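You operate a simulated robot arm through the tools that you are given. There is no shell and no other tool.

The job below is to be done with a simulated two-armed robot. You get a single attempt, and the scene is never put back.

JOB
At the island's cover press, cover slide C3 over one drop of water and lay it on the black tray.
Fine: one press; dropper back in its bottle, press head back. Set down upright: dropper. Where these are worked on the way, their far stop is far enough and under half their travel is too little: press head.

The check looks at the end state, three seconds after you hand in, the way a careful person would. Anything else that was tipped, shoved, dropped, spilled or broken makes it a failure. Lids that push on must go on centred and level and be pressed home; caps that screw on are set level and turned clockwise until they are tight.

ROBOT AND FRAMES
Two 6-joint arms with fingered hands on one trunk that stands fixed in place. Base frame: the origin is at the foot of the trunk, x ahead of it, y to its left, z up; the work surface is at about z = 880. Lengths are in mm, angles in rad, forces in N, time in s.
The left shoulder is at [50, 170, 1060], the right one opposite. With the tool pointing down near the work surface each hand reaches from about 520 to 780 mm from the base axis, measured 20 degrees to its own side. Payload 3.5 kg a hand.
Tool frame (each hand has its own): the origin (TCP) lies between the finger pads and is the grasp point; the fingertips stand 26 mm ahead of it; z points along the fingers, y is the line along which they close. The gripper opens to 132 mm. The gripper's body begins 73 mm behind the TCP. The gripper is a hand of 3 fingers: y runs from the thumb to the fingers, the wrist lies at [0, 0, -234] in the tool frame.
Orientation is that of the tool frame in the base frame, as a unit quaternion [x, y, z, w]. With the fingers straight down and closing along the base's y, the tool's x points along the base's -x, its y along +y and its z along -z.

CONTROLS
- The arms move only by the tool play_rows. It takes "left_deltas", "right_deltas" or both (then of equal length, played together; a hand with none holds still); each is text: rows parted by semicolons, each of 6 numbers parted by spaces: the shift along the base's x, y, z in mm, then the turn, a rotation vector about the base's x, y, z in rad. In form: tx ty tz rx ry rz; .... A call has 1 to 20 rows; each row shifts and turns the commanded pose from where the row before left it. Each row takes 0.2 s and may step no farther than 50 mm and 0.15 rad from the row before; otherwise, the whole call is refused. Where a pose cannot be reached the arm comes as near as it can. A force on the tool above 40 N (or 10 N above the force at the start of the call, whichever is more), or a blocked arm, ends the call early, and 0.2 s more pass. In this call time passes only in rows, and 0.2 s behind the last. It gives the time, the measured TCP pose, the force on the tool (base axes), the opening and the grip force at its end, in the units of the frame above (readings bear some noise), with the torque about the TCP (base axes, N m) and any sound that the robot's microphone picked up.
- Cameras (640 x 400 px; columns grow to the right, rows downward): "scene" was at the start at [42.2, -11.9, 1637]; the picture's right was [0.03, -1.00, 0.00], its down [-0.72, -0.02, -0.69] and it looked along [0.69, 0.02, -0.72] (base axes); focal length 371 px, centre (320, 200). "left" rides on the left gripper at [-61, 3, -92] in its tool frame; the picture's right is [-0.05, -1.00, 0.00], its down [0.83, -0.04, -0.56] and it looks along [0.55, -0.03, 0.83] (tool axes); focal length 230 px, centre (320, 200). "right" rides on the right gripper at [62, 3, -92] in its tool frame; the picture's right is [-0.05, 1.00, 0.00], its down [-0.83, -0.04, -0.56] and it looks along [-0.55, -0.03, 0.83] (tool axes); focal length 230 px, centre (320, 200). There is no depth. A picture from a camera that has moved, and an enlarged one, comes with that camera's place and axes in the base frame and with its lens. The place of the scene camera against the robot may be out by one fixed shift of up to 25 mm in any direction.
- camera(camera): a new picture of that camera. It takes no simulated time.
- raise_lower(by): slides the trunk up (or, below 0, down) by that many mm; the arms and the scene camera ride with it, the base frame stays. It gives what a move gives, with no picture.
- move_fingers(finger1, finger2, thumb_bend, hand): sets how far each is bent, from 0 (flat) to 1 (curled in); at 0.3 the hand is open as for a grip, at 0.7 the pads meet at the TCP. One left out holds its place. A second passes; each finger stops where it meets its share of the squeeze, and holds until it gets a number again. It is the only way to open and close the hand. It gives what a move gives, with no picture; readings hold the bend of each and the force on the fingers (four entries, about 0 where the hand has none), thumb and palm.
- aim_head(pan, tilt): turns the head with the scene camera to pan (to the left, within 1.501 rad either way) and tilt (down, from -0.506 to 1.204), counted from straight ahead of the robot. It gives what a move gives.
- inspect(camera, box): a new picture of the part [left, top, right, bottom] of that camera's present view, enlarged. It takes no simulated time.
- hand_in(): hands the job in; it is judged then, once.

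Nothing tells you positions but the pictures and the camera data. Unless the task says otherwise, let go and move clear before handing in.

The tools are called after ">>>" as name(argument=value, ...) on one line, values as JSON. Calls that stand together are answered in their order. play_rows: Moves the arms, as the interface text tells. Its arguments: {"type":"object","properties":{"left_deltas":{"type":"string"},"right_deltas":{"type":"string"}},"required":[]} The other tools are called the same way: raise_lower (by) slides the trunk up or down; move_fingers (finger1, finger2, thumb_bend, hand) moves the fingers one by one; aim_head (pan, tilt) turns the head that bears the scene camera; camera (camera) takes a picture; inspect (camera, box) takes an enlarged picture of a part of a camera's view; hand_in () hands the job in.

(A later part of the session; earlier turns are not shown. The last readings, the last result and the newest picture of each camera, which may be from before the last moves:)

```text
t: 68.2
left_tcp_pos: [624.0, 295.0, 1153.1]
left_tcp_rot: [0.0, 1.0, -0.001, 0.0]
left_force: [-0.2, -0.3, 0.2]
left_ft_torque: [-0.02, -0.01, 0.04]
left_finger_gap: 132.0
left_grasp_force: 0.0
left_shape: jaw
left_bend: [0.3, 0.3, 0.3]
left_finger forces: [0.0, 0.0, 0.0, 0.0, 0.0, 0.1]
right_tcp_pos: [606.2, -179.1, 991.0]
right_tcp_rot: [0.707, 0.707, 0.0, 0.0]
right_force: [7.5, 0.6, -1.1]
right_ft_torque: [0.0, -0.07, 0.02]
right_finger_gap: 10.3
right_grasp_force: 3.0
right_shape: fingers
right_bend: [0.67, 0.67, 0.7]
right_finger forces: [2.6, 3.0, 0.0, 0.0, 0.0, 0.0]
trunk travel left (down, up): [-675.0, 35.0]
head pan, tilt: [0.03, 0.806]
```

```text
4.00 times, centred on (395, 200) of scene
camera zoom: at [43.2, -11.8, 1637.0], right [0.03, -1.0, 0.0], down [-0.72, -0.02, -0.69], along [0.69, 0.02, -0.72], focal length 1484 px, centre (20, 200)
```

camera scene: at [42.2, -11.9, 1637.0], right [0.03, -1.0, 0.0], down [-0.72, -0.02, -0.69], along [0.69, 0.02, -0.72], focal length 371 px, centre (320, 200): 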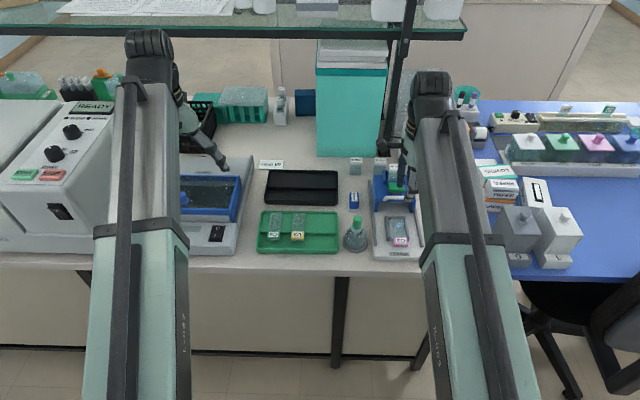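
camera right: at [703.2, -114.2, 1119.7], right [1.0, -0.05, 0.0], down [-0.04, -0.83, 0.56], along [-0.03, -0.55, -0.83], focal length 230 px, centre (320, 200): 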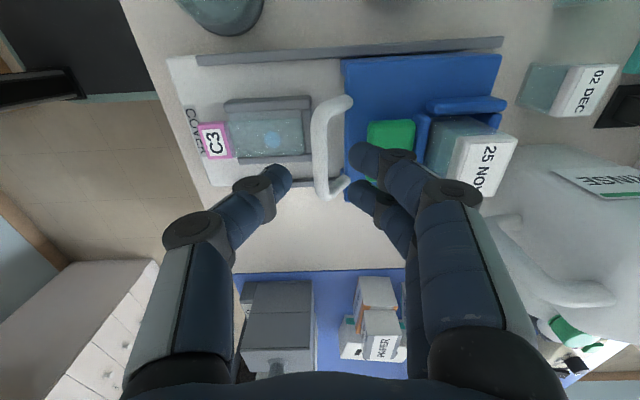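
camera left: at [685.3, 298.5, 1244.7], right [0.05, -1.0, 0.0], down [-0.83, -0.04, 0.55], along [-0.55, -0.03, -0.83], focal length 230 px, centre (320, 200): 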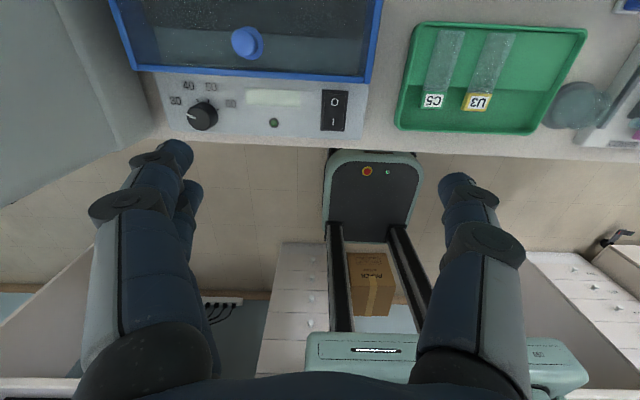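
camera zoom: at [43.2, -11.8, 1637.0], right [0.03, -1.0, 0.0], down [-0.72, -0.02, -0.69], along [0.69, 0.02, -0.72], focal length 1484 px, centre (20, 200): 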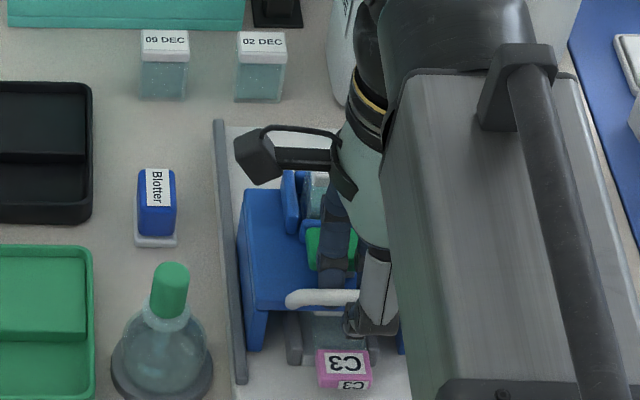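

The far stop is reached: force rises to 7.5 N after about 90 mm of travel. I'll relax, open slightly, and lift off the handle without moving the head.

>>> play_rows(right_deltas="3 0 0 0 0 0")

>>> move_fingers(hand="right", finger1=0.66, finger2=0.66, thumb_bend=0.66)

>>> inspect(camera="right", box=[160, 40, 480, 240])

```text
t: 68.6
left_tcp_pos: [623.5, 293.9, 1153.3]
left_tcp_rot: [0.0, 1.0, 0.0, 0.0]
left_force: [-1.1, -0.2, -0.1]
left_ft_torque: [-0.02, -0.04, -0.01]
left_finger_gap: 132.0
left_grasp_force: 0.1
left_shape: jaw
left_bend: [0.3, 0.3, 0.3]
left_finger forces: [0.0, 0.0, 0.1, 0.1, 0.1, 0.0]
right_tcp_pos: [609.9, -179.3, 991.4]
right_tcp_rot: [0.707, 0.707, -0.001, 0.0]
right_force: [3.6, 0.4, -1.7]
right_ft_torque: [-0.02, -0.04, 0.0]
right_finger_gap: 9.4
right_grasp_force: 0.9
right_shape: fingers
right_bend: [0.68, 0.67, 0.7]
right_finger forces: [1.8, 2.0, 0.0, 0.0, 0.0, 0.0]
trunk travel left (down, up): [-675.0, 35.0]
head pan, tilt: [0.03, 0.806]
```

```text
t: 69.6
left_tcp_pos: [623.9, 294.7, 1152.3]
left_tcp_rot: [0.0, 1.0, 0.0, 0.0]
left_force: [-0.3, 0.7, 0.0]
left_ft_torque: [-0.03, 0.0, -0.03]
left_finger_gap: 131.8
left_grasp_force: 0.1
left_shape: jaw
left_bend: [0.3, 0.3, 0.3]
left_finger forces: [0.0, 0.0, 0.0, 0.0, 0.0, 0.1]
right_tcp_pos: [608.7, -178.7, 990.1]
right_tcp_rot: [0.707, 0.707, 0.001, 0.0]
right_force: [-0.2, -0.1, -0.1]
right_ft_torque: [0.01, 0.02, 0.03]
right_finger_gap: 15.8
right_grasp_force: 0.0
right_shape: fingers
right_bend: [0.66, 0.66, 0.66]
right_finger forces: [0.0, 0.0, 0.1, 0.0, 0.0, 0.1]
trunk travel left (down, up): [-675.0, 35.0]
head pan, tilt: [0.03, 0.806]
```

```text
2.00 times, centred on (320, 140) of right
camera zoom: at [611.5, -116.0, 1083.9], right [1.0, -0.05, 0.0], down [-0.04, -0.83, 0.56], along [-0.03, -0.55, -0.83], focal length 460 px, centre (320, 320)
```

zoom: 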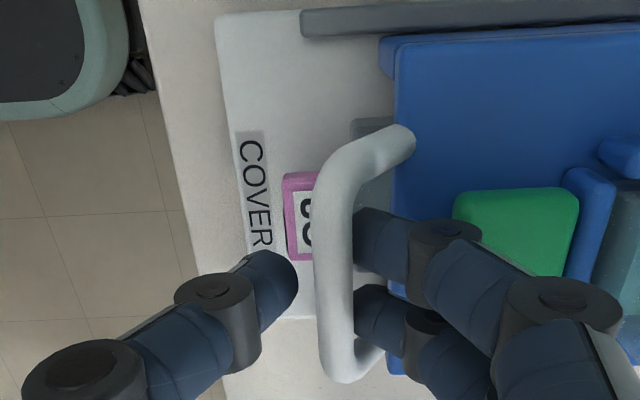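

The grip is released. I'll centre about the bar by 2 mm and lift straight up.

>>> play_rows(right_deltas="2.5 0 0 0 0 0;0 0 8 0 0 0;0 0 15 0 0 0;0 0 20 0 0 0;0 0 20 0 0 0")

>>> camera(camera="right")

>>> inspect(camera="right", box=[220, 60, 480, 240])

>>> inspect(camera="scene", box=[355, 150, 435, 250])

```text
t: 70.8
left_tcp_pos: [623.0, 295.5, 1153.2]
left_tcp_rot: [0.0, 1.0, 0.0, 0.0]
left_force: [0.6, -0.8, 0.1]
left_ft_torque: [-0.02, 0.01, 0.01]
left_finger_gap: 131.8
left_grasp_force: 0.1
left_shape: jaw
left_bend: [0.3, 0.3, 0.3]
left_finger forces: [0.1, 0.1, 0.0, 0.0, 0.0, 0.0]
right_tcp_pos: [610.8, -177.4, 1055.5]
right_tcp_rot: [0.707, 0.707, 0.0, 0.0]
right_force: [0.2, 0.1, 0.3]
right_ft_torque: [0.01, -0.02, 0.0]
right_finger_gap: 16.3
right_grasp_force: 0.1
right_shape: fingers
right_bend: [0.66, 0.66, 0.66]
right_finger forces: [0.1, 0.0, 0.0, 0.1, 0.1, 0.0]
trunk travel left (down, up): [-675.0, 35.0]
head pan, tilt: [0.03, 0.806]
```

```text
taken
camera right: at [614.0, -115.0, 1147.7], right [1.0, -0.05, 0.0], down [-0.04, -0.83, 0.56], along [-0.03, -0.55, -0.83], focal length 230 px, centre (320, 200)
```

right: 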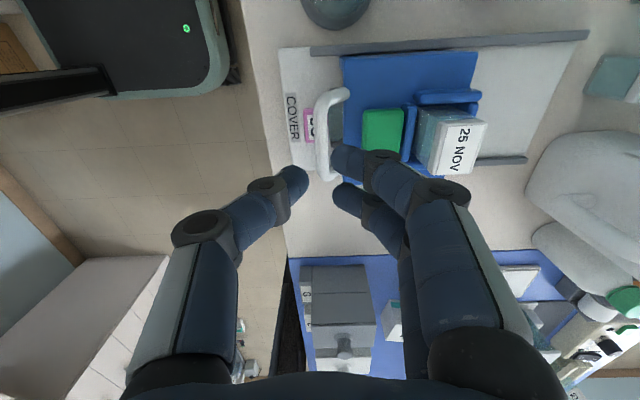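

```text
2.22 times, centred on (350, 150) of right
camera zoom: at [614.0, -115.0, 1147.7], right [1.0, -0.05, 0.0], down [-0.04, -0.83, 0.56], along [-0.03, -0.55, -0.83], focal length 511 px, centre (253, 311)
```

zoom: 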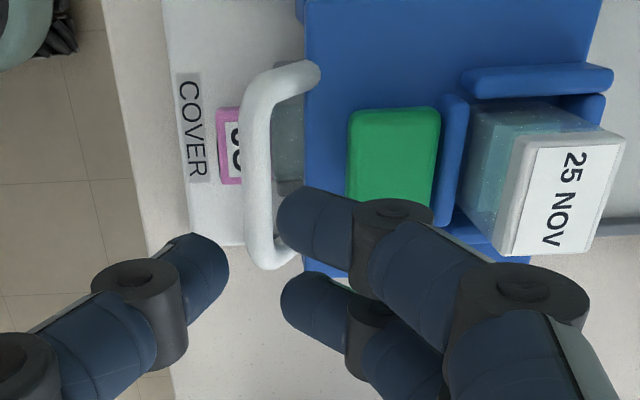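

```text
4.00 times, centred on (395, 200) of scene
camera zoom: at [42.1, -11.8, 1637.0], right [0.03, -1.0, 0.0], down [-0.72, -0.02, -0.69], along [0.69, 0.02, -0.72], focal length 1484 px, centre (20, 200)
```

zoom: 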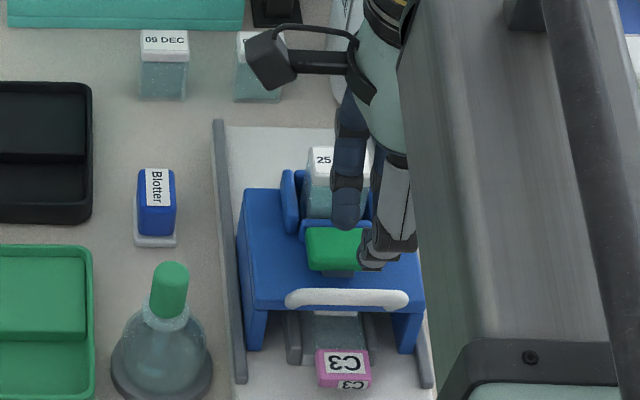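

The head is at its far stop, with the green button now over the bed centre and the cassette close behind it. I'll yaw back to the normal orientation so the knuckles spread sideways, and prepare a narrow two-finger tip for pressing.

>>> play_rows(right_deltas="0 0 20 0 0 0.14;0 0 10 0 0 0.14;0 0 0 0 0 0.14;0 0 0 0 0 0.14;0 0 0 0 0 0.14;0 0 0 0 0 0.14;0 0 0 0 0 0.14;0 0 0 0 0 0.14;0 0 0 0 0 0.14;0 0 0 0 0 0.14;0 0 0 0 0 0.14;0 0 0 0 0 0.0308")

>>> move_fingers(hand="right", finger1=0.3, finger2=0.7, thumb_bend=0.7)

>>> camera(camera="right")

>>> inspect(camera="right", box=[230, 100, 420, 260])

>>> inspect(camera="scene", box=[365, 170, 435, 250])

```text
t: 73.4
left_tcp_pos: [623.3, 294.7, 1153.0]
left_tcp_rot: [0.0, 1.0, 0.0, 0.0]
left_force: [0.5, -0.3, 0.5]
left_ft_torque: [0.01, 0.01, 0.03]
left_finger_gap: 131.7
left_grasp_force: 0.0
left_shape: jaw
left_bend: [0.3, 0.3, 0.3]
left_finger forces: [0.0, 0.1, 0.0, 0.1, 0.0, 0.0]
right_tcp_pos: [610.9, -178.8, 1083.2]
right_tcp_rot: [-0.001, 1.0, 0.0, 0.0]
right_force: [0.2, -0.6, 0.2]
right_ft_torque: [0.0, 0.0, -0.01]
right_finger_gap: 16.0
right_grasp_force: 0.0
right_shape: fingers
right_bend: [0.66, 0.66, 0.66]
right_finger forces: [0.0, 0.0, 0.1, 0.0, 0.0, 0.0]
trunk travel left (down, up): [-675.0, 35.0]
head pan, tilt: [0.03, 0.806]
```

```text
t: 74.4
left_tcp_pos: [623.3, 294.3, 1154.0]
left_tcp_rot: [0.0, 1.0, 0.0, 0.0]
left_force: [0.5, 0.2, 0.0]
left_ft_torque: [-0.03, 0.0, 0.0]
left_finger_gap: 132.0
left_grasp_force: 0.2
left_shape: jaw
left_bend: [0.3, 0.3, 0.3]
left_finger forces: [0.0, 0.1, 0.0, 0.0, 0.0, 0.1]
right_tcp_pos: [612.2, -177.5, 1085.4]
right_tcp_rot: [0.0, 1.0, 0.0, 0.0]
right_force: [0.9, 0.5, -0.2]
right_ft_torque: [0.01, 0.01, -0.01]
right_finger_gap: 68.7
right_grasp_force: 0.0
right_shape: fingers
right_bend: [0.3, 0.7, 0.7]
right_finger forces: [0.0, 0.0, 0.0, 0.0, 0.0, 0.0]
trunk travel left (down, up): [-675.0, 35.0]
head pan, tilt: [0.03, 0.806]
```

```text
taken
camera right: at [549.6, -173.9, 1177.7], right [0.05, 1.0, 0.0], down [0.83, -0.04, 0.56], along [0.55, -0.03, -0.83], focal length 230 px, centre (320, 200)
```

right: 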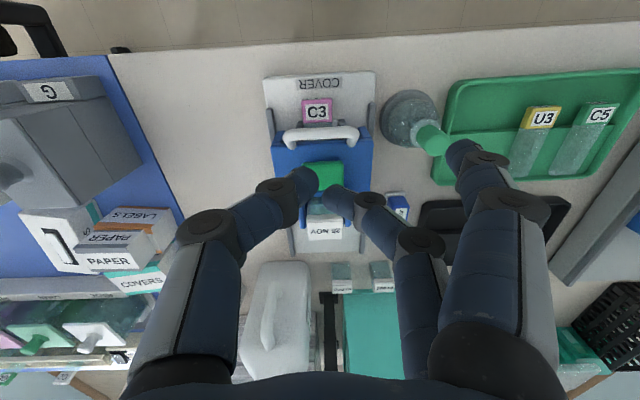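

```text
2.50 times, centred on (325, 180) of right
camera zoom: at [549.6, -173.9, 1177.7], right [0.05, 1.0, 0.0], down [0.83, -0.04, 0.56], along [0.55, -0.03, -0.83], focal length 575 px, centre (308, 250)
```

zoom: 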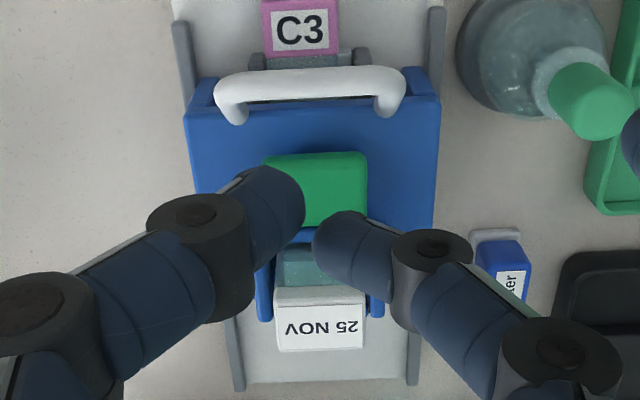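

```text
5.00 times, centred on (400, 210) of scene
camera zoom: at [42.2, -11.9, 1637.0], right [0.03, -1.0, 0.0], down [-0.72, -0.02, -0.69], along [0.69, 0.02, -0.72], focal length 1855 px, centre (-80, 150)
```

zoom: 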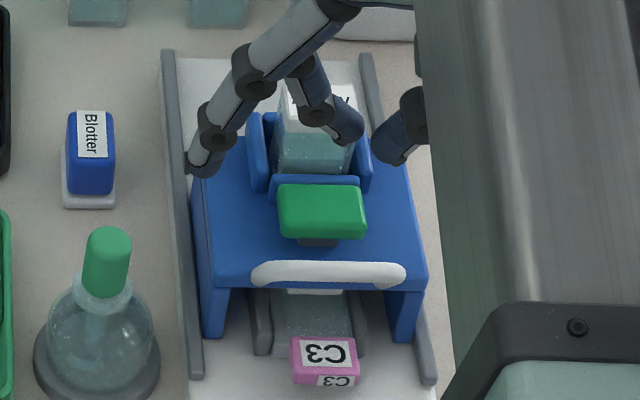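

B and the thumb form a closed pressing tip with finger 1 swung out of the way, and the button is centred near (653,-177). I'll move over it and lower partway.

>>> play_rows(right_deltas="11 1 -10 0 0 0;11 0 -15 0 0 0;9 0 -15 0 0 0;0 0 -10 0 0 0")

>>> inspect(camera="right", box=[230, 100, 420, 260])

>>> inspect(camera="scene", box=[365, 170, 435, 250])

```text
t: 75.4
left_tcp_pos: [623.7, 294.2, 1153.6]
left_tcp_rot: [0.0, 1.0, 0.0, 0.0]
left_force: [0.7, 1.5, 0.2]
left_ft_torque: [0.02, 0.0, -0.03]
left_finger_gap: 131.8
left_grasp_force: 0.0
left_shape: jaw
left_bend: [0.3, 0.3, 0.3]
left_finger forces: [0.1, 0.0, 0.1, 0.1, 0.1, 0.0]
right_tcp_pos: [642.4, -177.1, 1033.7]
right_tcp_rot: [0.0, 1.0, 0.001, 0.001]
right_force: [-0.7, -0.6, -0.5]
right_ft_torque: [-0.01, -0.01, -0.02]
right_finger_gap: 68.9
right_grasp_force: 0.1
right_shape: fingers
right_bend: [0.3, 0.7, 0.7]
right_finger forces: [0.1, 0.0, 0.0, 0.0, 0.0, 0.0]
trunk travel left (down, up): [-675.0, 35.0]
head pan, tilt: [0.03, 0.806]
```

```text
2.50 times, centred on (325, 180) of right
camera zoom: at [580.3, -172.5, 1127.2], right [0.05, 1.0, 0.0], down [0.83, -0.04, 0.56], along [0.55, -0.03, -0.83], focal length 575 px, centre (308, 250)
```

zoom: 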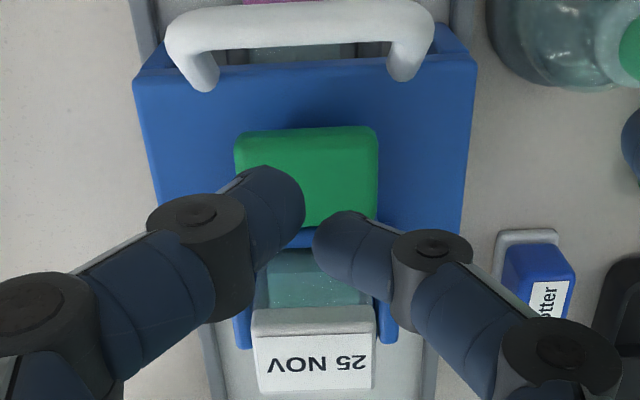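

```text
5.00 times, centred on (400, 210) of scene
camera zoom: at [42.1, -11.9, 1637.0], right [0.03, -1.0, 0.0], down [-0.72, -0.02, -0.69], along [0.69, 0.02, -0.72], focal length 1855 px, centre (-80, 150)
```

zoom: 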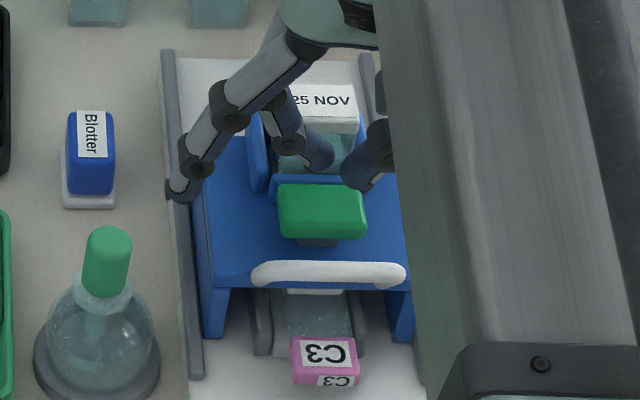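

In the scene view, lowering straight down puts both tips on the button's top face. I'll go down, then press in small steps while watching the force.

>>> play_rows(right_deltas="0 0 -8 0 0 0;0 0 -8 0 0 0;0 0 -6 0 0 0")

>>> inspect(camera="right", box=[230, 100, 420, 260])

>>> inspect(camera="scene", box=[365, 170, 435, 250])

```text
t: 76.2
left_tcp_pos: [623.5, 294.6, 1151.9]
left_tcp_rot: [0.0, 1.0, 0.0, 0.001]
left_force: [0.4, 0.4, 0.9]
left_ft_torque: [-0.01, 0.02, 0.0]
left_finger_gap: 132.0
left_grasp_force: 0.2
left_shape: jaw
left_bend: [0.3, 0.3, 0.3]
left_finger forces: [0.0, 0.0, 0.0, 0.0, 0.0, 0.0]
right_tcp_pos: [641.8, -176.3, 1012.7]
right_tcp_rot: [-0.001, 1.0, 0.001, 0.001]
right_force: [-0.3, 0.2, 0.0]
right_ft_torque: [0.0, 0.0, -0.02]
right_finger_gap: 68.8
right_grasp_force: 0.2
right_shape: fingers
right_bend: [0.3, 0.7, 0.7]
right_finger forces: [0.1, 0.0, 0.0, 0.0, 0.0, 0.0]
trunk travel left (down, up): [-675.0, 35.0]
head pan, tilt: [0.03, 0.806]
```

```text
2.50 times, centred on (325, 180) of right
camera zoom: at [580.7, -172.6, 1105.2], right [0.05, 1.0, 0.0], down [0.83, -0.04, 0.56], along [0.55, -0.03, -0.83], focal length 575 px, centre (308, 250)
```

zoom: 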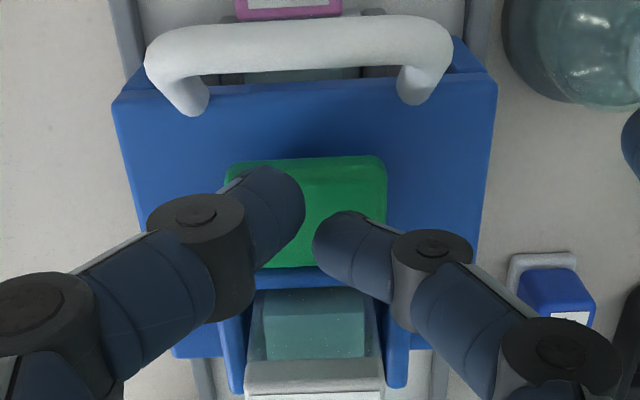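

```text
5.00 times, centred on (400, 210) of scene
camera zoom: at [42.2, -11.9, 1637.0], right [0.03, -1.0, 0.0], down [-0.72, -0.02, -0.69], along [0.69, 0.02, -0.72], focal length 1855 px, centre (-80, 150)
```

zoom: 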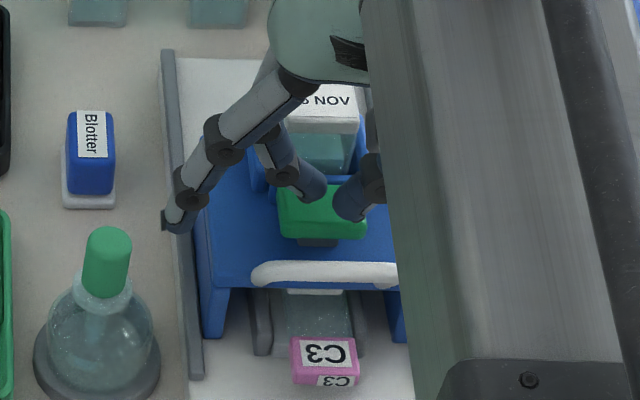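

The tips are over the cap. I'll continue down to contact.

>>> play_rows(right_deltas="0 0 -4 0 0 0;0 0 -4 0 0 0;0 0 -3 0 0 0")

>>> inspect(camera="scene", box=[365, 170, 435, 250])

```text
t: 77.0
left_tcp_pos: [623.6, 294.2, 1153.1]
left_tcp_rot: [0.001, 1.0, 0.0, 0.001]
left_force: [0.0, 0.1, 0.8]
left_ft_torque: [-0.02, -0.01, -0.02]
left_finger_gap: 131.8
left_grasp_force: 0.0
left_shape: jaw
left_bend: [0.3, 0.3, 0.3]
left_finger forces: [0.0, 0.0, 0.1, 0.0, 0.0, 0.1]
right_tcp_pos: [642.5, -177.5, 1001.9]
right_tcp_rot: [0.0, 1.0, 0.0, 0.001]
right_force: [-0.2, -0.1, 2.0]
right_ft_torque: [-0.02, -0.02, -0.02]
right_finger_gap: 68.5
right_grasp_force: 0.8
right_shape: fingers
right_bend: [0.3, 0.7, 0.7]
right_finger forces: [0.1, 0.1, 0.0, 0.1, 1.6, 0.0]
trunk travel left (down, up): [-675.0, 35.0]
head pan, tilt: [0.03, 0.806]
```

```text
5.00 times, centred on (400, 210) of scene
camera zoom: at [42.1, -11.9, 1637.1], right [0.03, -1.0, 0.0], down [-0.72, -0.02, -0.69], along [0.69, 0.02, -0.72], focal length 1855 px, centre (-80, 150)
```

zoom: 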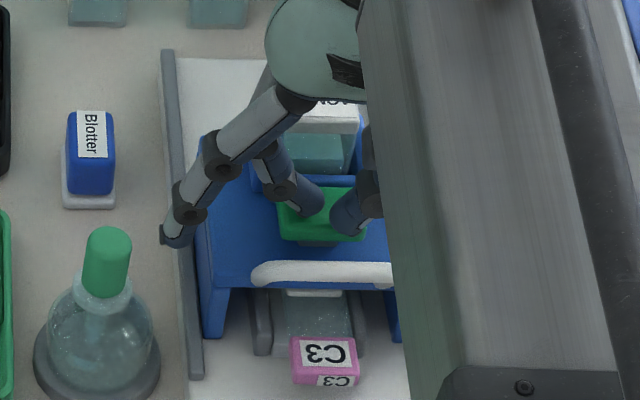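

Contact has been made at 2 N. I'll press down in one continuous stroke, watching the force.

>>> play_rows(right_deltas="0 0 -2 0 0 0;0 0 -2 0 0 0;0 0 -2 0 0 0;0 0 -2 0 0 0")

>>> inspect(camera="scene", box=[365, 170, 435, 250])

```text
t: 78.0
left_tcp_pos: [623.5, 294.4, 1155.3]
left_tcp_rot: [0.0, 1.0, 0.0, 0.0]
left_force: [0.6, 0.1, 0.3]
left_ft_torque: [0.0, 0.0, 0.01]
left_finger_gap: 132.2
left_grasp_force: 0.0
left_shape: jaw
left_bend: [0.3, 0.3, 0.3]
left_finger forces: [0.0, 0.1, 0.0, 0.0, 0.1, 0.1]
right_tcp_pos: [643.9, -178.0, 994.2]
right_tcp_rot: [0.0, 1.0, 0.0, 0.001]
right_force: [0.9, -0.4, 9.9]
right_ft_torque: [-0.06, -0.07, -0.03]
right_finger_gap: 68.0
right_grasp_force: 4.9
right_shape: fingers
right_bend: [0.3, 0.7, 0.7]
right_finger forces: [0.1, 2.9, 0.0, 0.0, 7.5, 0.0]
trunk travel left (down, up): [-675.0, 35.0]
head pan, tilt: [0.03, 0.806]
heard: click
```

```text
5.00 times, centred on (400, 210) of scene
camera zoom: at [41.2, -11.7, 1637.2], right [0.03, -1.0, 0.0], down [-0.72, -0.02, -0.69], along [0.69, 0.02, -0.72], focal length 1855 px, centre (-80, 150)
```

zoom: 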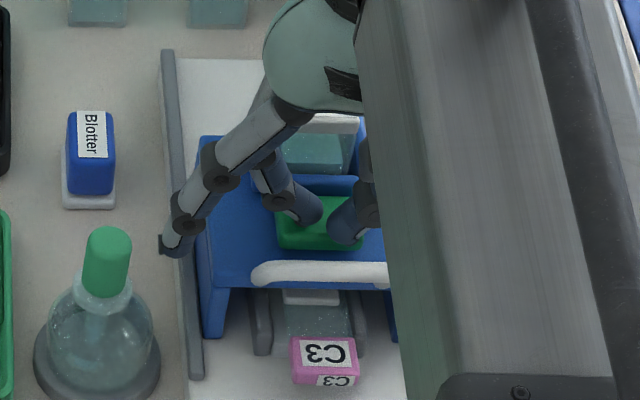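

A click was heard, so the press is done. I'll release straight up once, cleanly.

>>> play_rows(right_deltas="0 0 4 0 0 0;0 0 8 0 0 0;0 0 15 0 0 0;0 0 25 0 0 0;0 0 30 0 0 0")

>>> inspect(camera="scene", box=[365, 170, 435, 250])

>>> inspect(camera="right", box=[230, 60, 420, 260])

```text
t: 79.2
left_tcp_pos: [623.7, 293.7, 1152.2]
left_tcp_rot: [0.0, 1.0, 0.0, 0.0]
left_force: [1.1, 0.1, -0.3]
left_ft_torque: [-0.01, 0.0, 0.0]
left_finger_gap: 132.1
left_grasp_force: 0.0
left_shape: jaw
left_bend: [0.3, 0.3, 0.3]
left_finger forces: [0.0, 0.1, 0.0, 0.0, 0.1, 0.0]
right_tcp_pos: [642.4, -178.4, 1076.0]
right_tcp_rot: [0.0, 1.0, -0.001, 0.0]
right_force: [-0.1, 0.4, -0.3]
right_ft_torque: [-0.01, -0.01, 0.01]
right_finger_gap: 68.6
right_grasp_force: 0.1
right_shape: fingers
right_bend: [0.3, 0.7, 0.7]
right_finger forces: [0.0, 0.0, 0.0, 0.1, 0.0, 0.0]
trunk travel left (down, up): [-675.0, 35.0]
head pan, tilt: [0.03, 0.806]
```

```text
5.00 times, centred on (400, 210) of scene
camera zoom: at [41.9, -11.8, 1637.0], right [0.03, -1.0, 0.0], down [-0.72, -0.02, -0.69], along [0.69, 0.02, -0.72], focal length 1855 px, centre (-80, 150)
```

zoom: 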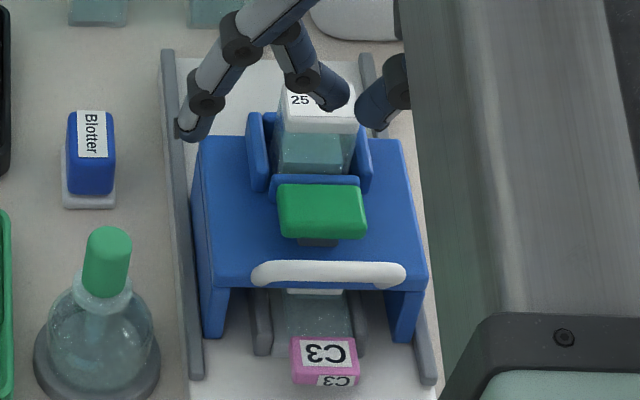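

```text
2.00 times, centred on (325, 160) of right
camera zoom: at [580.3, -172.4, 1168.1], right [0.05, 1.0, 0.0], down [0.83, -0.04, 0.55], along [0.55, -0.03, -0.83], focal length 460 px, centre (310, 280)
```

zoom: 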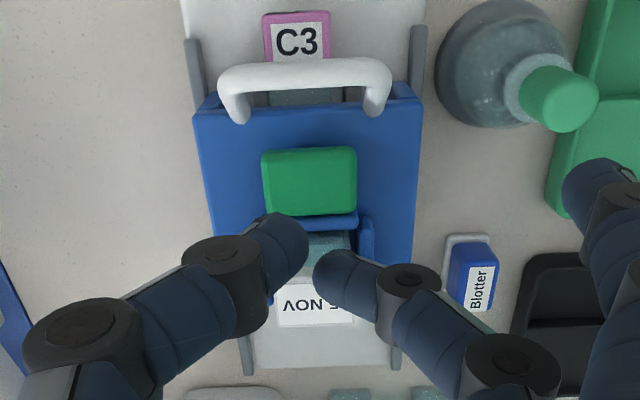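

The button has sprung back. Now I'll return the press head by pushing its handle bar back from the front with closed fingers.

>>> play_rows(right_deltas="-20 -3 0 0 0 0;-25 -3 0 0 0 0;-25 -2 0 0 0 0;-8 0 0 0 0 0")

>>> move_fingers(hand="right", finger1=0.7, finger2=0.7, thumb_bend=0.7)

>>> play_rows(right_deltas="0 0 -25 0 0 0;0 0 -25 0 0 0;0 0 -20 0 0 0;0 0 -15 0 0 0")

>>> inspect(camera="right", box=[220, 100, 420, 280])

>>> inspect(camera="scene", box=[365, 170, 435, 250])

```text
t: 80.2
left_tcp_pos: [623.1, 294.0, 1152.7]
left_tcp_rot: [0.0, 1.0, 0.0, 0.0]
left_force: [-0.2, -0.2, -0.5]
left_ft_torque: [-0.03, -0.01, 0.03]
left_finger_gap: 132.2
left_grasp_force: 0.0
left_shape: jaw
left_bend: [0.3, 0.3, 0.3]
left_finger forces: [0.1, 0.1, 0.0, 0.1, 0.0, 0.0]
right_tcp_pos: [564.1, -184.4, 1074.1]
right_tcp_rot: [0.0, 1.0, 0.0, 0.0]
right_force: [-0.2, -0.9, -0.5]
right_ft_torque: [0.03, 0.03, 0.04]
right_finger_gap: 68.9
right_grasp_force: 0.0
right_shape: fingers
right_bend: [0.3, 0.7, 0.7]
right_finger forces: [0.1, 0.0, 0.1, 0.0, 0.0, 0.1]
trunk travel left (down, up): [-675.0, 35.0]
head pan, tilt: [0.03, 0.806]
```

```text
t: 81.2
left_tcp_pos: [623.0, 295.2, 1152.9]
left_tcp_rot: [0.0, 1.0, 0.0, 0.0]
left_force: [0.4, -0.2, 0.3]
left_ft_torque: [0.02, 0.01, -0.02]
left_finger_gap: 131.9
left_grasp_force: 0.0
left_shape: jaw
left_bend: [0.3, 0.3, 0.3]
left_finger forces: [0.0, 0.0, 0.1, 0.0, 0.0, 0.0]
right_tcp_pos: [565.1, -186.0, 1075.7]
right_tcp_rot: [0.0, 1.0, 0.0, 0.001]
right_force: [0.2, -0.3, -1.0]
right_ft_torque: [0.0, 0.02, 0.02]
right_finger_gap: 5.9
right_grasp_force: 0.0
right_shape: fingers
right_bend: [0.7, 0.7, 0.7]
right_finger forces: [0.0, 0.0, 0.0, 0.0, 0.1, 0.0]
trunk travel left (down, up): [-675.0, 35.0]
head pan, tilt: [0.03, 0.806]
```

```text
t: 82.2
left_tcp_pos: [623.5, 294.3, 1153.6]
left_tcp_rot: [0.0, 1.0, 0.0, 0.0]
left_force: [-0.3, -0.4, -0.7]
left_ft_torque: [0.02, 0.01, 0.0]
left_finger_gap: 131.9
left_grasp_force: 0.0
left_shape: jaw
left_bend: [0.3, 0.3, 0.3]
left_finger forces: [0.1, 0.0, 0.1, 0.0, 0.1, 0.0]
right_tcp_pos: [562.9, -184.4, 989.4]
right_tcp_rot: [0.0, 1.0, 0.001, 0.0]
right_force: [0.0, -0.8, -0.9]
right_ft_torque: [-0.02, 0.01, -0.03]
right_finger_gap: 6.1
right_grasp_force: 0.1
right_shape: fingers
right_bend: [0.7, 0.7, 0.7]
right_finger forces: [0.1, 0.0, 0.1, 0.1, 0.0, 0.1]
trunk travel left (down, up): [-675.0, 35.0]
head pan, tilt: [0.03, 0.806]
```

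```text
2.22 times, centred on (320, 190) of right
camera zoom: at [502.3, -180.6, 1082.5], right [0.05, 1.0, 0.0], down [0.83, -0.04, 0.56], along [0.55, -0.03, -0.83], focal length 511 px, centre (320, 222)
```

zoom: 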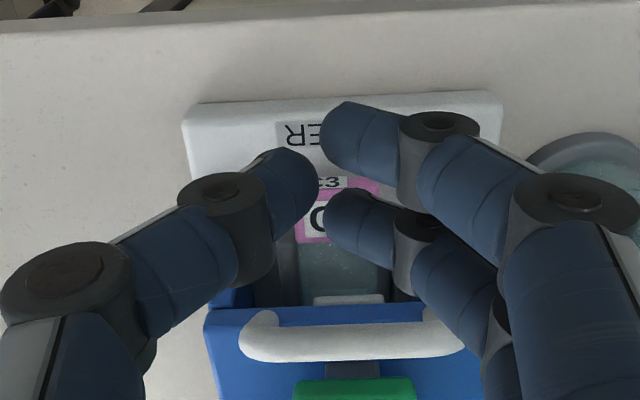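

```text
5.00 times, centred on (400, 210) of scene
camera zoom: at [42.2, -11.9, 1637.0], right [0.03, -1.0, 0.0], down [-0.72, -0.02, -0.69], along [0.69, 0.02, -0.72], focal length 1855 px, centre (-80, 150)
```

zoom: 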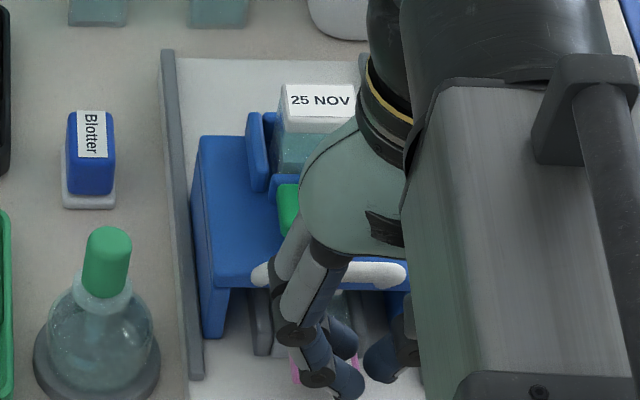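

The closed fingers are in front of the handle bar at the right height. I'll advance to contact and then push back.

>>> play_rows(right_deltas="6 0 0 0 0 0;6 0 0 0 0 0;5 0 0 0 0 0;5 0 0 0 0 0;5 0 0 0 0 0")

>>> inspect(camera="right", box=[220, 100, 420, 280])

>>> inspect(camera="scene", box=[365, 170, 435, 250])

```text
t: 83.4
left_tcp_pos: [622.9, 294.9, 1153.5]
left_tcp_rot: [-0.001, 1.0, 0.0, 0.0]
left_force: [0.2, 0.2, -0.1]
left_ft_torque: [0.01, 0.0, 0.02]
left_finger_gap: 131.9
left_grasp_force: 0.0
left_shape: jaw
left_bend: [0.3, 0.3, 0.3]
left_finger forces: [0.1, 0.1, 0.0, 0.0, 0.0, 0.1]
right_tcp_pos: [590.8, -185.4, 989.7]
right_tcp_rot: [0.0, 1.0, 0.0, 0.001]
right_force: [-1.6, -1.0, 0.4]
right_ft_torque: [0.01, 0.04, 0.04]
right_finger_gap: 5.8
right_grasp_force: 0.9
right_shape: fingers
right_bend: [0.7, 0.7, 0.7]
right_finger forces: [0.0, 1.9, 0.0, 0.1, 0.0, 0.0]
trunk travel left (down, up): [-675.0, 35.0]
head pan, tilt: [0.03, 0.806]
```

```text
2.22 times, centred on (320, 190) of right
camera zoom: at [529.9, -180.8, 1082.9], right [0.05, 1.0, 0.0], down [0.83, -0.04, 0.55], along [0.55, -0.03, -0.83], focal length 511 px, centre (320, 222)
```

zoom: 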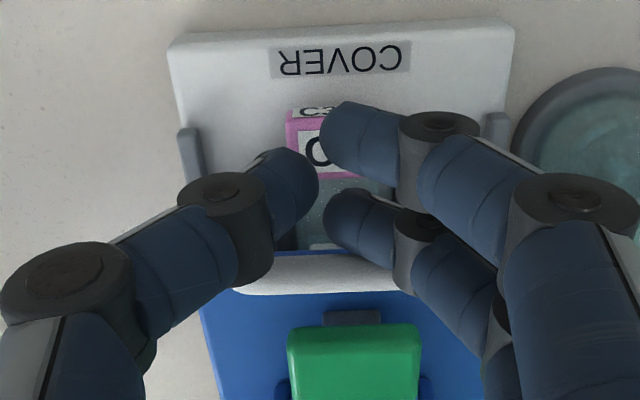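

```text
5.00 times, centred on (400, 210) of scene
camera zoom: at [41.9, -11.8, 1637.0], right [0.03, -1.0, 0.0], down [-0.72, -0.02, -0.69], along [0.69, 0.02, -0.72], focal length 1855 px, centre (-80, 150)
```

zoom: 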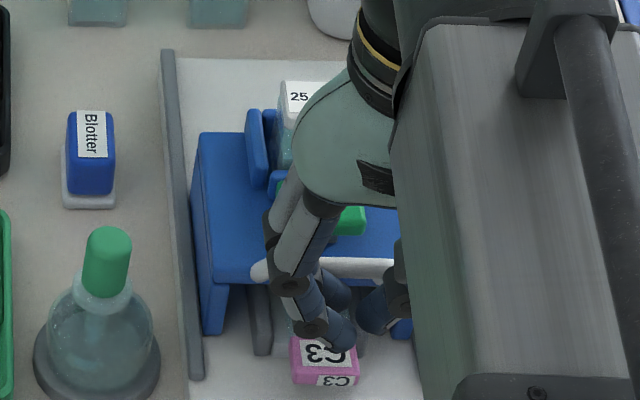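

The fingers are on the bar and it has started moving back. I'll keep pushing.

>>> play_rows(right_deltas="7 0 0 0 0 0;7 0 0 0 0 0;7 0 0 0 0 0;7 0 0 0 0 0;7 0 0 0 0 0;7 0 0 0 0 0")

>>> inspect(camera="right", box=[220, 100, 420, 280])

>>> inspect(camera="scene", box=[365, 170, 435, 250])

```text
t: 84.8
left_tcp_pos: [622.4, 294.8, 1152.8]
left_tcp_rot: [-0.001, 1.0, 0.0, 0.0]
left_force: [-0.1, -0.1, 0.2]
left_ft_torque: [-0.04, 0.03, 0.02]
left_finger_gap: 132.0
left_grasp_force: 0.0
left_shape: jaw
left_bend: [0.3, 0.3, 0.3]
left_finger forces: [0.0, 0.0, 0.0, 0.0, 0.0, 0.0]
right_tcp_pos: [634.2, -185.9, 991.1]
right_tcp_rot: [0.001, 1.0, -0.001, 0.0]
right_force: [-0.4, 0.1, 0.1]
right_ft_torque: [0.01, 0.04, 0.02]
right_finger_gap: 6.3
right_grasp_force: 0.4
right_shape: fingers
right_bend: [0.7, 0.7, 0.7]
right_finger forces: [0.0, 0.9, 0.1, 0.1, 0.1, 0.1]
trunk travel left (down, up): [-675.0, 35.0]
head pan, tilt: [0.03, 0.806]
```

```text
2.22 times, centred on (320, 190) of right
camera zoom: at [572.2, -181.4, 1083.3], right [0.05, 1.0, 0.0], down [0.83, -0.04, 0.56], along [0.55, -0.03, -0.83], focal length 511 px, centre (320, 222)
```

zoom: 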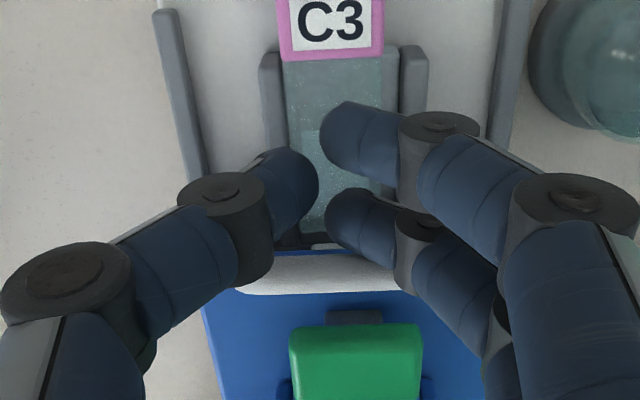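

```text
5.00 times, centred on (400, 210) of scene
camera zoom: at [42.2, -11.8, 1637.0], right [0.03, -1.0, 0.0], down [-0.72, -0.02, -0.69], along [0.69, 0.02, -0.72], focal length 1855 px, centre (-80, 150)
```

zoom: 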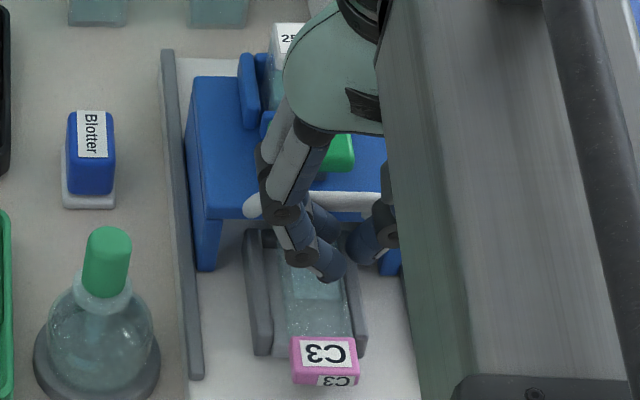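

It's moving back smoothly. I'll continue to the rear stop.

>>> play_rows(right_deltas="7 0 0 0 0 0;7 0 0 0 0 0;7 0 0 0 0 0;6 0 0 0 0 0;5 0 0 0 0 0;3 0 0 0 0 0")

>>> inspect(camera="right", box=[220, 60, 420, 280])

>>> inspect(camera="scene", box=[365, 155, 435, 250])

```text
t: 86.2
left_tcp_pos: [622.3, 295.3, 1152.3]
left_tcp_rot: [-0.001, 1.0, 0.0, 0.0]
left_force: [-0.6, 0.9, 0.2]
left_ft_torque: [0.01, 0.03, 0.01]
left_finger_gap: 131.9
left_grasp_force: 0.1
left_shape: jaw
left_bend: [0.3, 0.3, 0.3]
left_finger forces: [0.0, 0.0, 0.0, 0.0, 0.0, 0.1]
right_tcp_pos: [669.2, -185.0, 989.5]
right_tcp_rot: [0.0, 1.0, 0.0, 0.0]
right_force: [-0.9, -0.3, 1.5]
right_ft_torque: [0.02, 0.04, 0.01]
right_finger_gap: 6.1
right_grasp_force: 1.2
right_shape: fingers
right_bend: [0.7, 0.7, 0.7]
right_finger forces: [0.1, 1.3, 0.0, 0.0, 0.0, 0.0]
trunk travel left (down, up): [-675.0, 35.0]
head pan, tilt: [0.03, 0.806]
```

```text
1.82 times, centred on (320, 170) of right
camera zoom: at [607.2, -180.5, 1081.8], right [0.05, 1.0, 0.0], down [0.83, -0.04, 0.56], along [0.55, -0.03, -0.83], focal length 418 px, centre (320, 254)
```

zoom: 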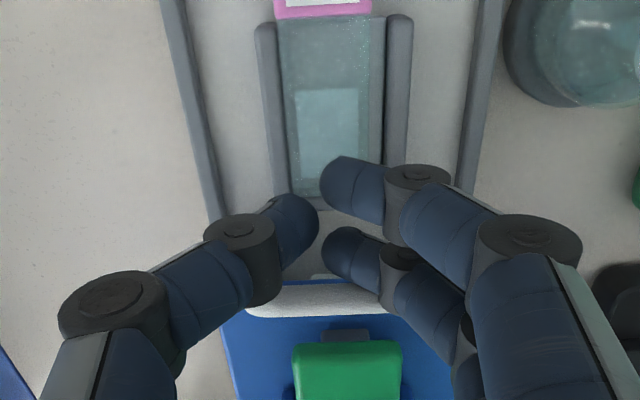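

```text
4.21 times, centred on (400, 202) of scene
camera zoom: at [42.0, -11.9, 1637.0], right [0.03, -1.0, 0.0], down [-0.72, -0.02, -0.69], along [0.69, 0.02, -0.72], focal length 1562 px, centre (-17, 190)
```

zoom: 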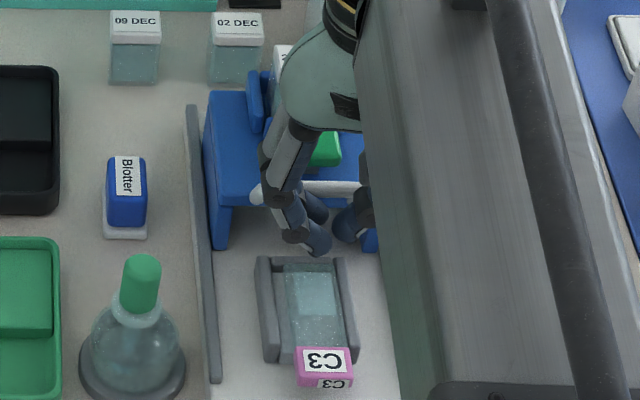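

A cover glass is visible on C3. I'll push the last few millimetres to the rear stop.

>>> play_rows(right_deltas="2 0 0 0 0 0;2 0 0 0 0 0;2 0 0 0 0 0")

>>> inspect(camera="scene", box=[365, 155, 425, 215])

```text
t: 87.0
left_tcp_pos: [623.3, 294.9, 1154.0]
left_tcp_rot: [0.0, 1.0, 0.0, 0.0]
left_force: [-0.3, -0.4, 0.7]
left_ft_torque: [-0.01, -0.01, -0.03]
left_finger_gap: 132.1
left_grasp_force: 0.0
left_shape: jaw
left_bend: [0.3, 0.3, 0.3]
left_finger forces: [0.1, 0.0, 0.0, 0.0, 0.0, 0.1]
right_tcp_pos: [675.3, -183.5, 990.4]
right_tcp_rot: [0.0, 1.0, 0.0, -0.001]
right_force: [0.2, 0.6, 0.2]
right_ft_torque: [-0.03, -0.01, 0.0]
right_finger_gap: 6.0
right_grasp_force: 0.4
right_shape: fingers
right_bend: [0.7, 0.7, 0.7]
right_finger forces: [0.1, 0.1, 0.0, 0.1, 0.0, 0.1]
trunk travel left (down, up): [-675.0, 35.0]
head pan, tilt: [0.03, 0.806]
```

```text
6.67 times, centred on (395, 185) of scene
camera zoom: at [42.2, -11.9, 1637.0], right [0.03, -1.0, 0.0], down [-0.72, -0.02, -0.69], along [0.69, 0.02, -0.72], focal length 2474 px, centre (-180, 300)
```

zoom: 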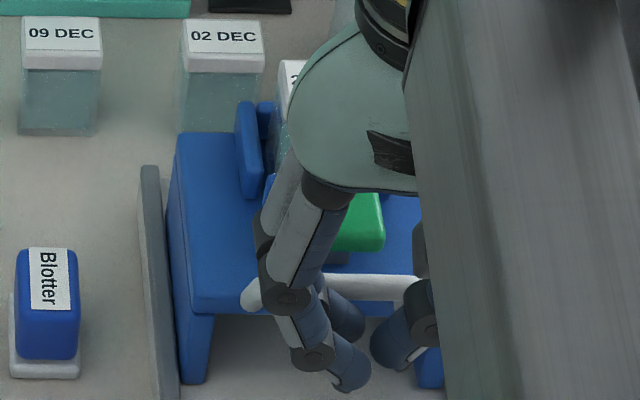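

The head looks back in its original place. I'll confirm against the stop with a little more push.

>>> play_rows(right_deltas="1.5 0 0 0 0 0;1.5 0 0 0 0 0;1.5 0 0 0 0 0")

>>> inspect(camera="scene", box=[365, 155, 425, 215])

```text
t: 87.8
left_tcp_pos: [622.5, 295.2, 1153.5]
left_tcp_rot: [0.0, 1.0, -0.001, 0.0]
left_force: [0.4, 0.2, -0.1]
left_ft_torque: [0.0, 0.01, 0.0]
left_finger_gap: 131.9
left_grasp_force: 0.1
left_shape: jaw
left_bend: [0.3, 0.3, 0.3]
left_finger forces: [0.0, 0.1, 0.1, 0.0, 0.1, 0.0]
right_tcp_pos: [678.5, -184.7, 991.0]
right_tcp_rot: [0.0, 1.0, 0.0, -0.001]
right_force: [-4.9, 1.0, -0.1]
right_ft_torque: [0.01, 0.06, 0.12]
right_finger_gap: 5.9
right_grasp_force: 2.7
right_shape: fingers
right_bend: [0.7, 0.7, 0.7]
right_finger forces: [0.0, 5.2, 0.0, 0.0, 0.0, 0.1]
trunk travel left (down, up): [-675.0, 35.0]
head pan, tilt: [0.03, 0.806]
```

```text
6.67 times, centred on (395, 185) of scene
camera zoom: at [41.4, -11.8, 1637.1], right [0.03, -1.0, 0.0], down [-0.72, -0.02, -0.69], along [0.69, 0.02, -0.72], focal length 2474 px, centre (-180, 300)
```

zoom: 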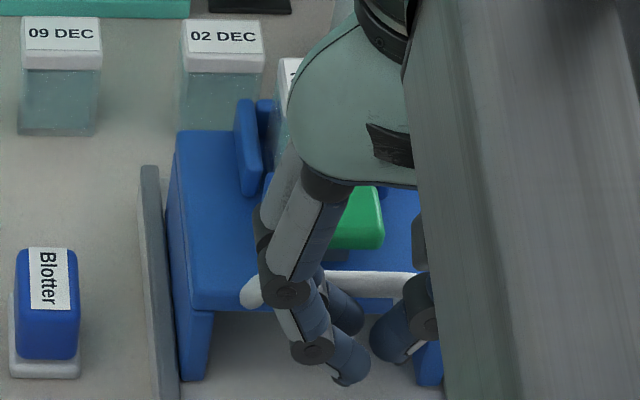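

The rear stop is confirmed at 4.9 N, so the press head is home. I'll back off, rise, and inspect the covered slide.

>>> play_rows(right_deltas="-5 0 0 0 0 0;-10 0 0 0 0 0;-20 0 5 0 0 0;-20 0 20 0 0 0;0 0 30 0 0 0;0 -30 30 0 0 0;0 -40 10 0 0 0;0 -40 0 0 0 0")

>>> inspect(camera="scene", box=[375, 205, 425, 250])

>>> inspect(camera="scene", box=[355, 150, 435, 250])

>>> camera(camera="right")

```text
t: 89.6
left_tcp_pos: [623.6, 294.2, 1153.6]
left_tcp_rot: [0.0, 1.0, -0.001, 0.0]
left_force: [-0.2, -0.5, -0.5]
left_ft_torque: [0.01, -0.01, -0.05]
left_finger_gap: 131.9
left_grasp_force: 0.0
left_shape: jaw
left_bend: [0.3, 0.3, 0.3]
left_finger forces: [0.1, 0.0, 0.1, 0.1, 0.0, 0.0]
right_tcp_pos: [622.0, -296.8, 1085.1]
right_tcp_rot: [0.0, 1.0, 0.0, 0.0]
right_force: [0.4, -0.7, -0.4]
right_ft_torque: [0.01, -0.01, 0.0]
right_finger_gap: 5.8
right_grasp_force: 0.1
right_shape: fingers
right_bend: [0.7, 0.7, 0.7]
right_finger forces: [0.1, 0.0, 0.0, 0.1, 0.0, 0.1]
trunk travel left (down, up): [-675.0, 35.0]
head pan, tilt: [0.03, 0.806]
```

```text
8.89 times, centred on (400, 228) of scene
camera zoom: at [42.1, -12.5, 1637.0], right [0.03, -1.0, 0.0], down [-0.72, -0.02, -0.69], along [0.69, 0.02, -0.72], focal length 3298 px, centre (-391, -44)
```

zoom: 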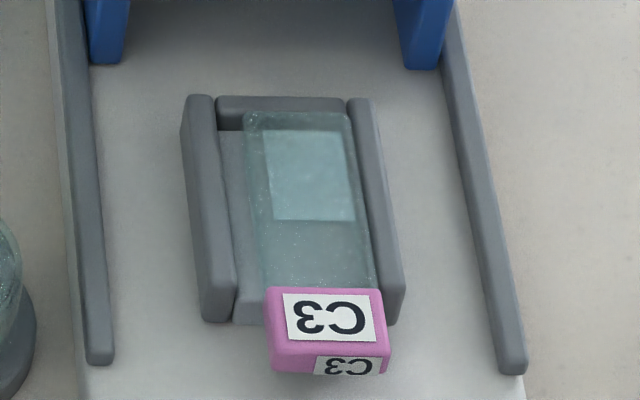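

```text
4.00 times, centred on (395, 200) of scene
camera zoom: at [42.1, -12.5, 1637.0], right [0.03, -1.0, 0.0], down [-0.72, -0.02, -0.69], along [0.69, 0.02, -0.72], focal length 1484 px, centre (20, 200)
```

zoom: 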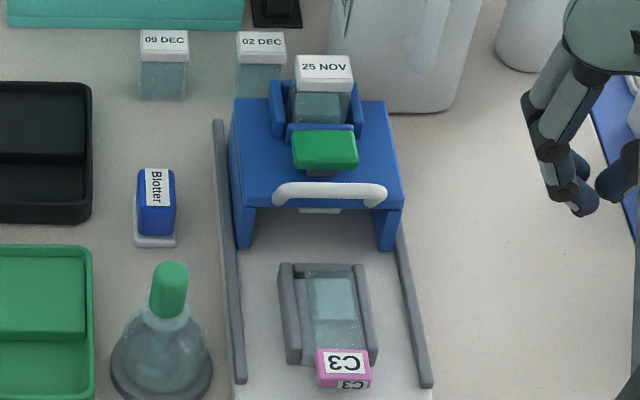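

```text
taken
camera right: at [559.8, -293.4, 1178.3], right [0.05, 1.0, 0.0], down [0.83, -0.04, 0.56], along [0.55, -0.03, -0.83], focal length 230 px, centre (320, 200)
```

right: 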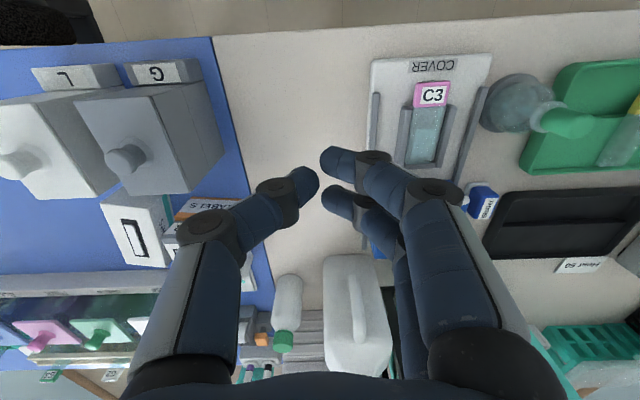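

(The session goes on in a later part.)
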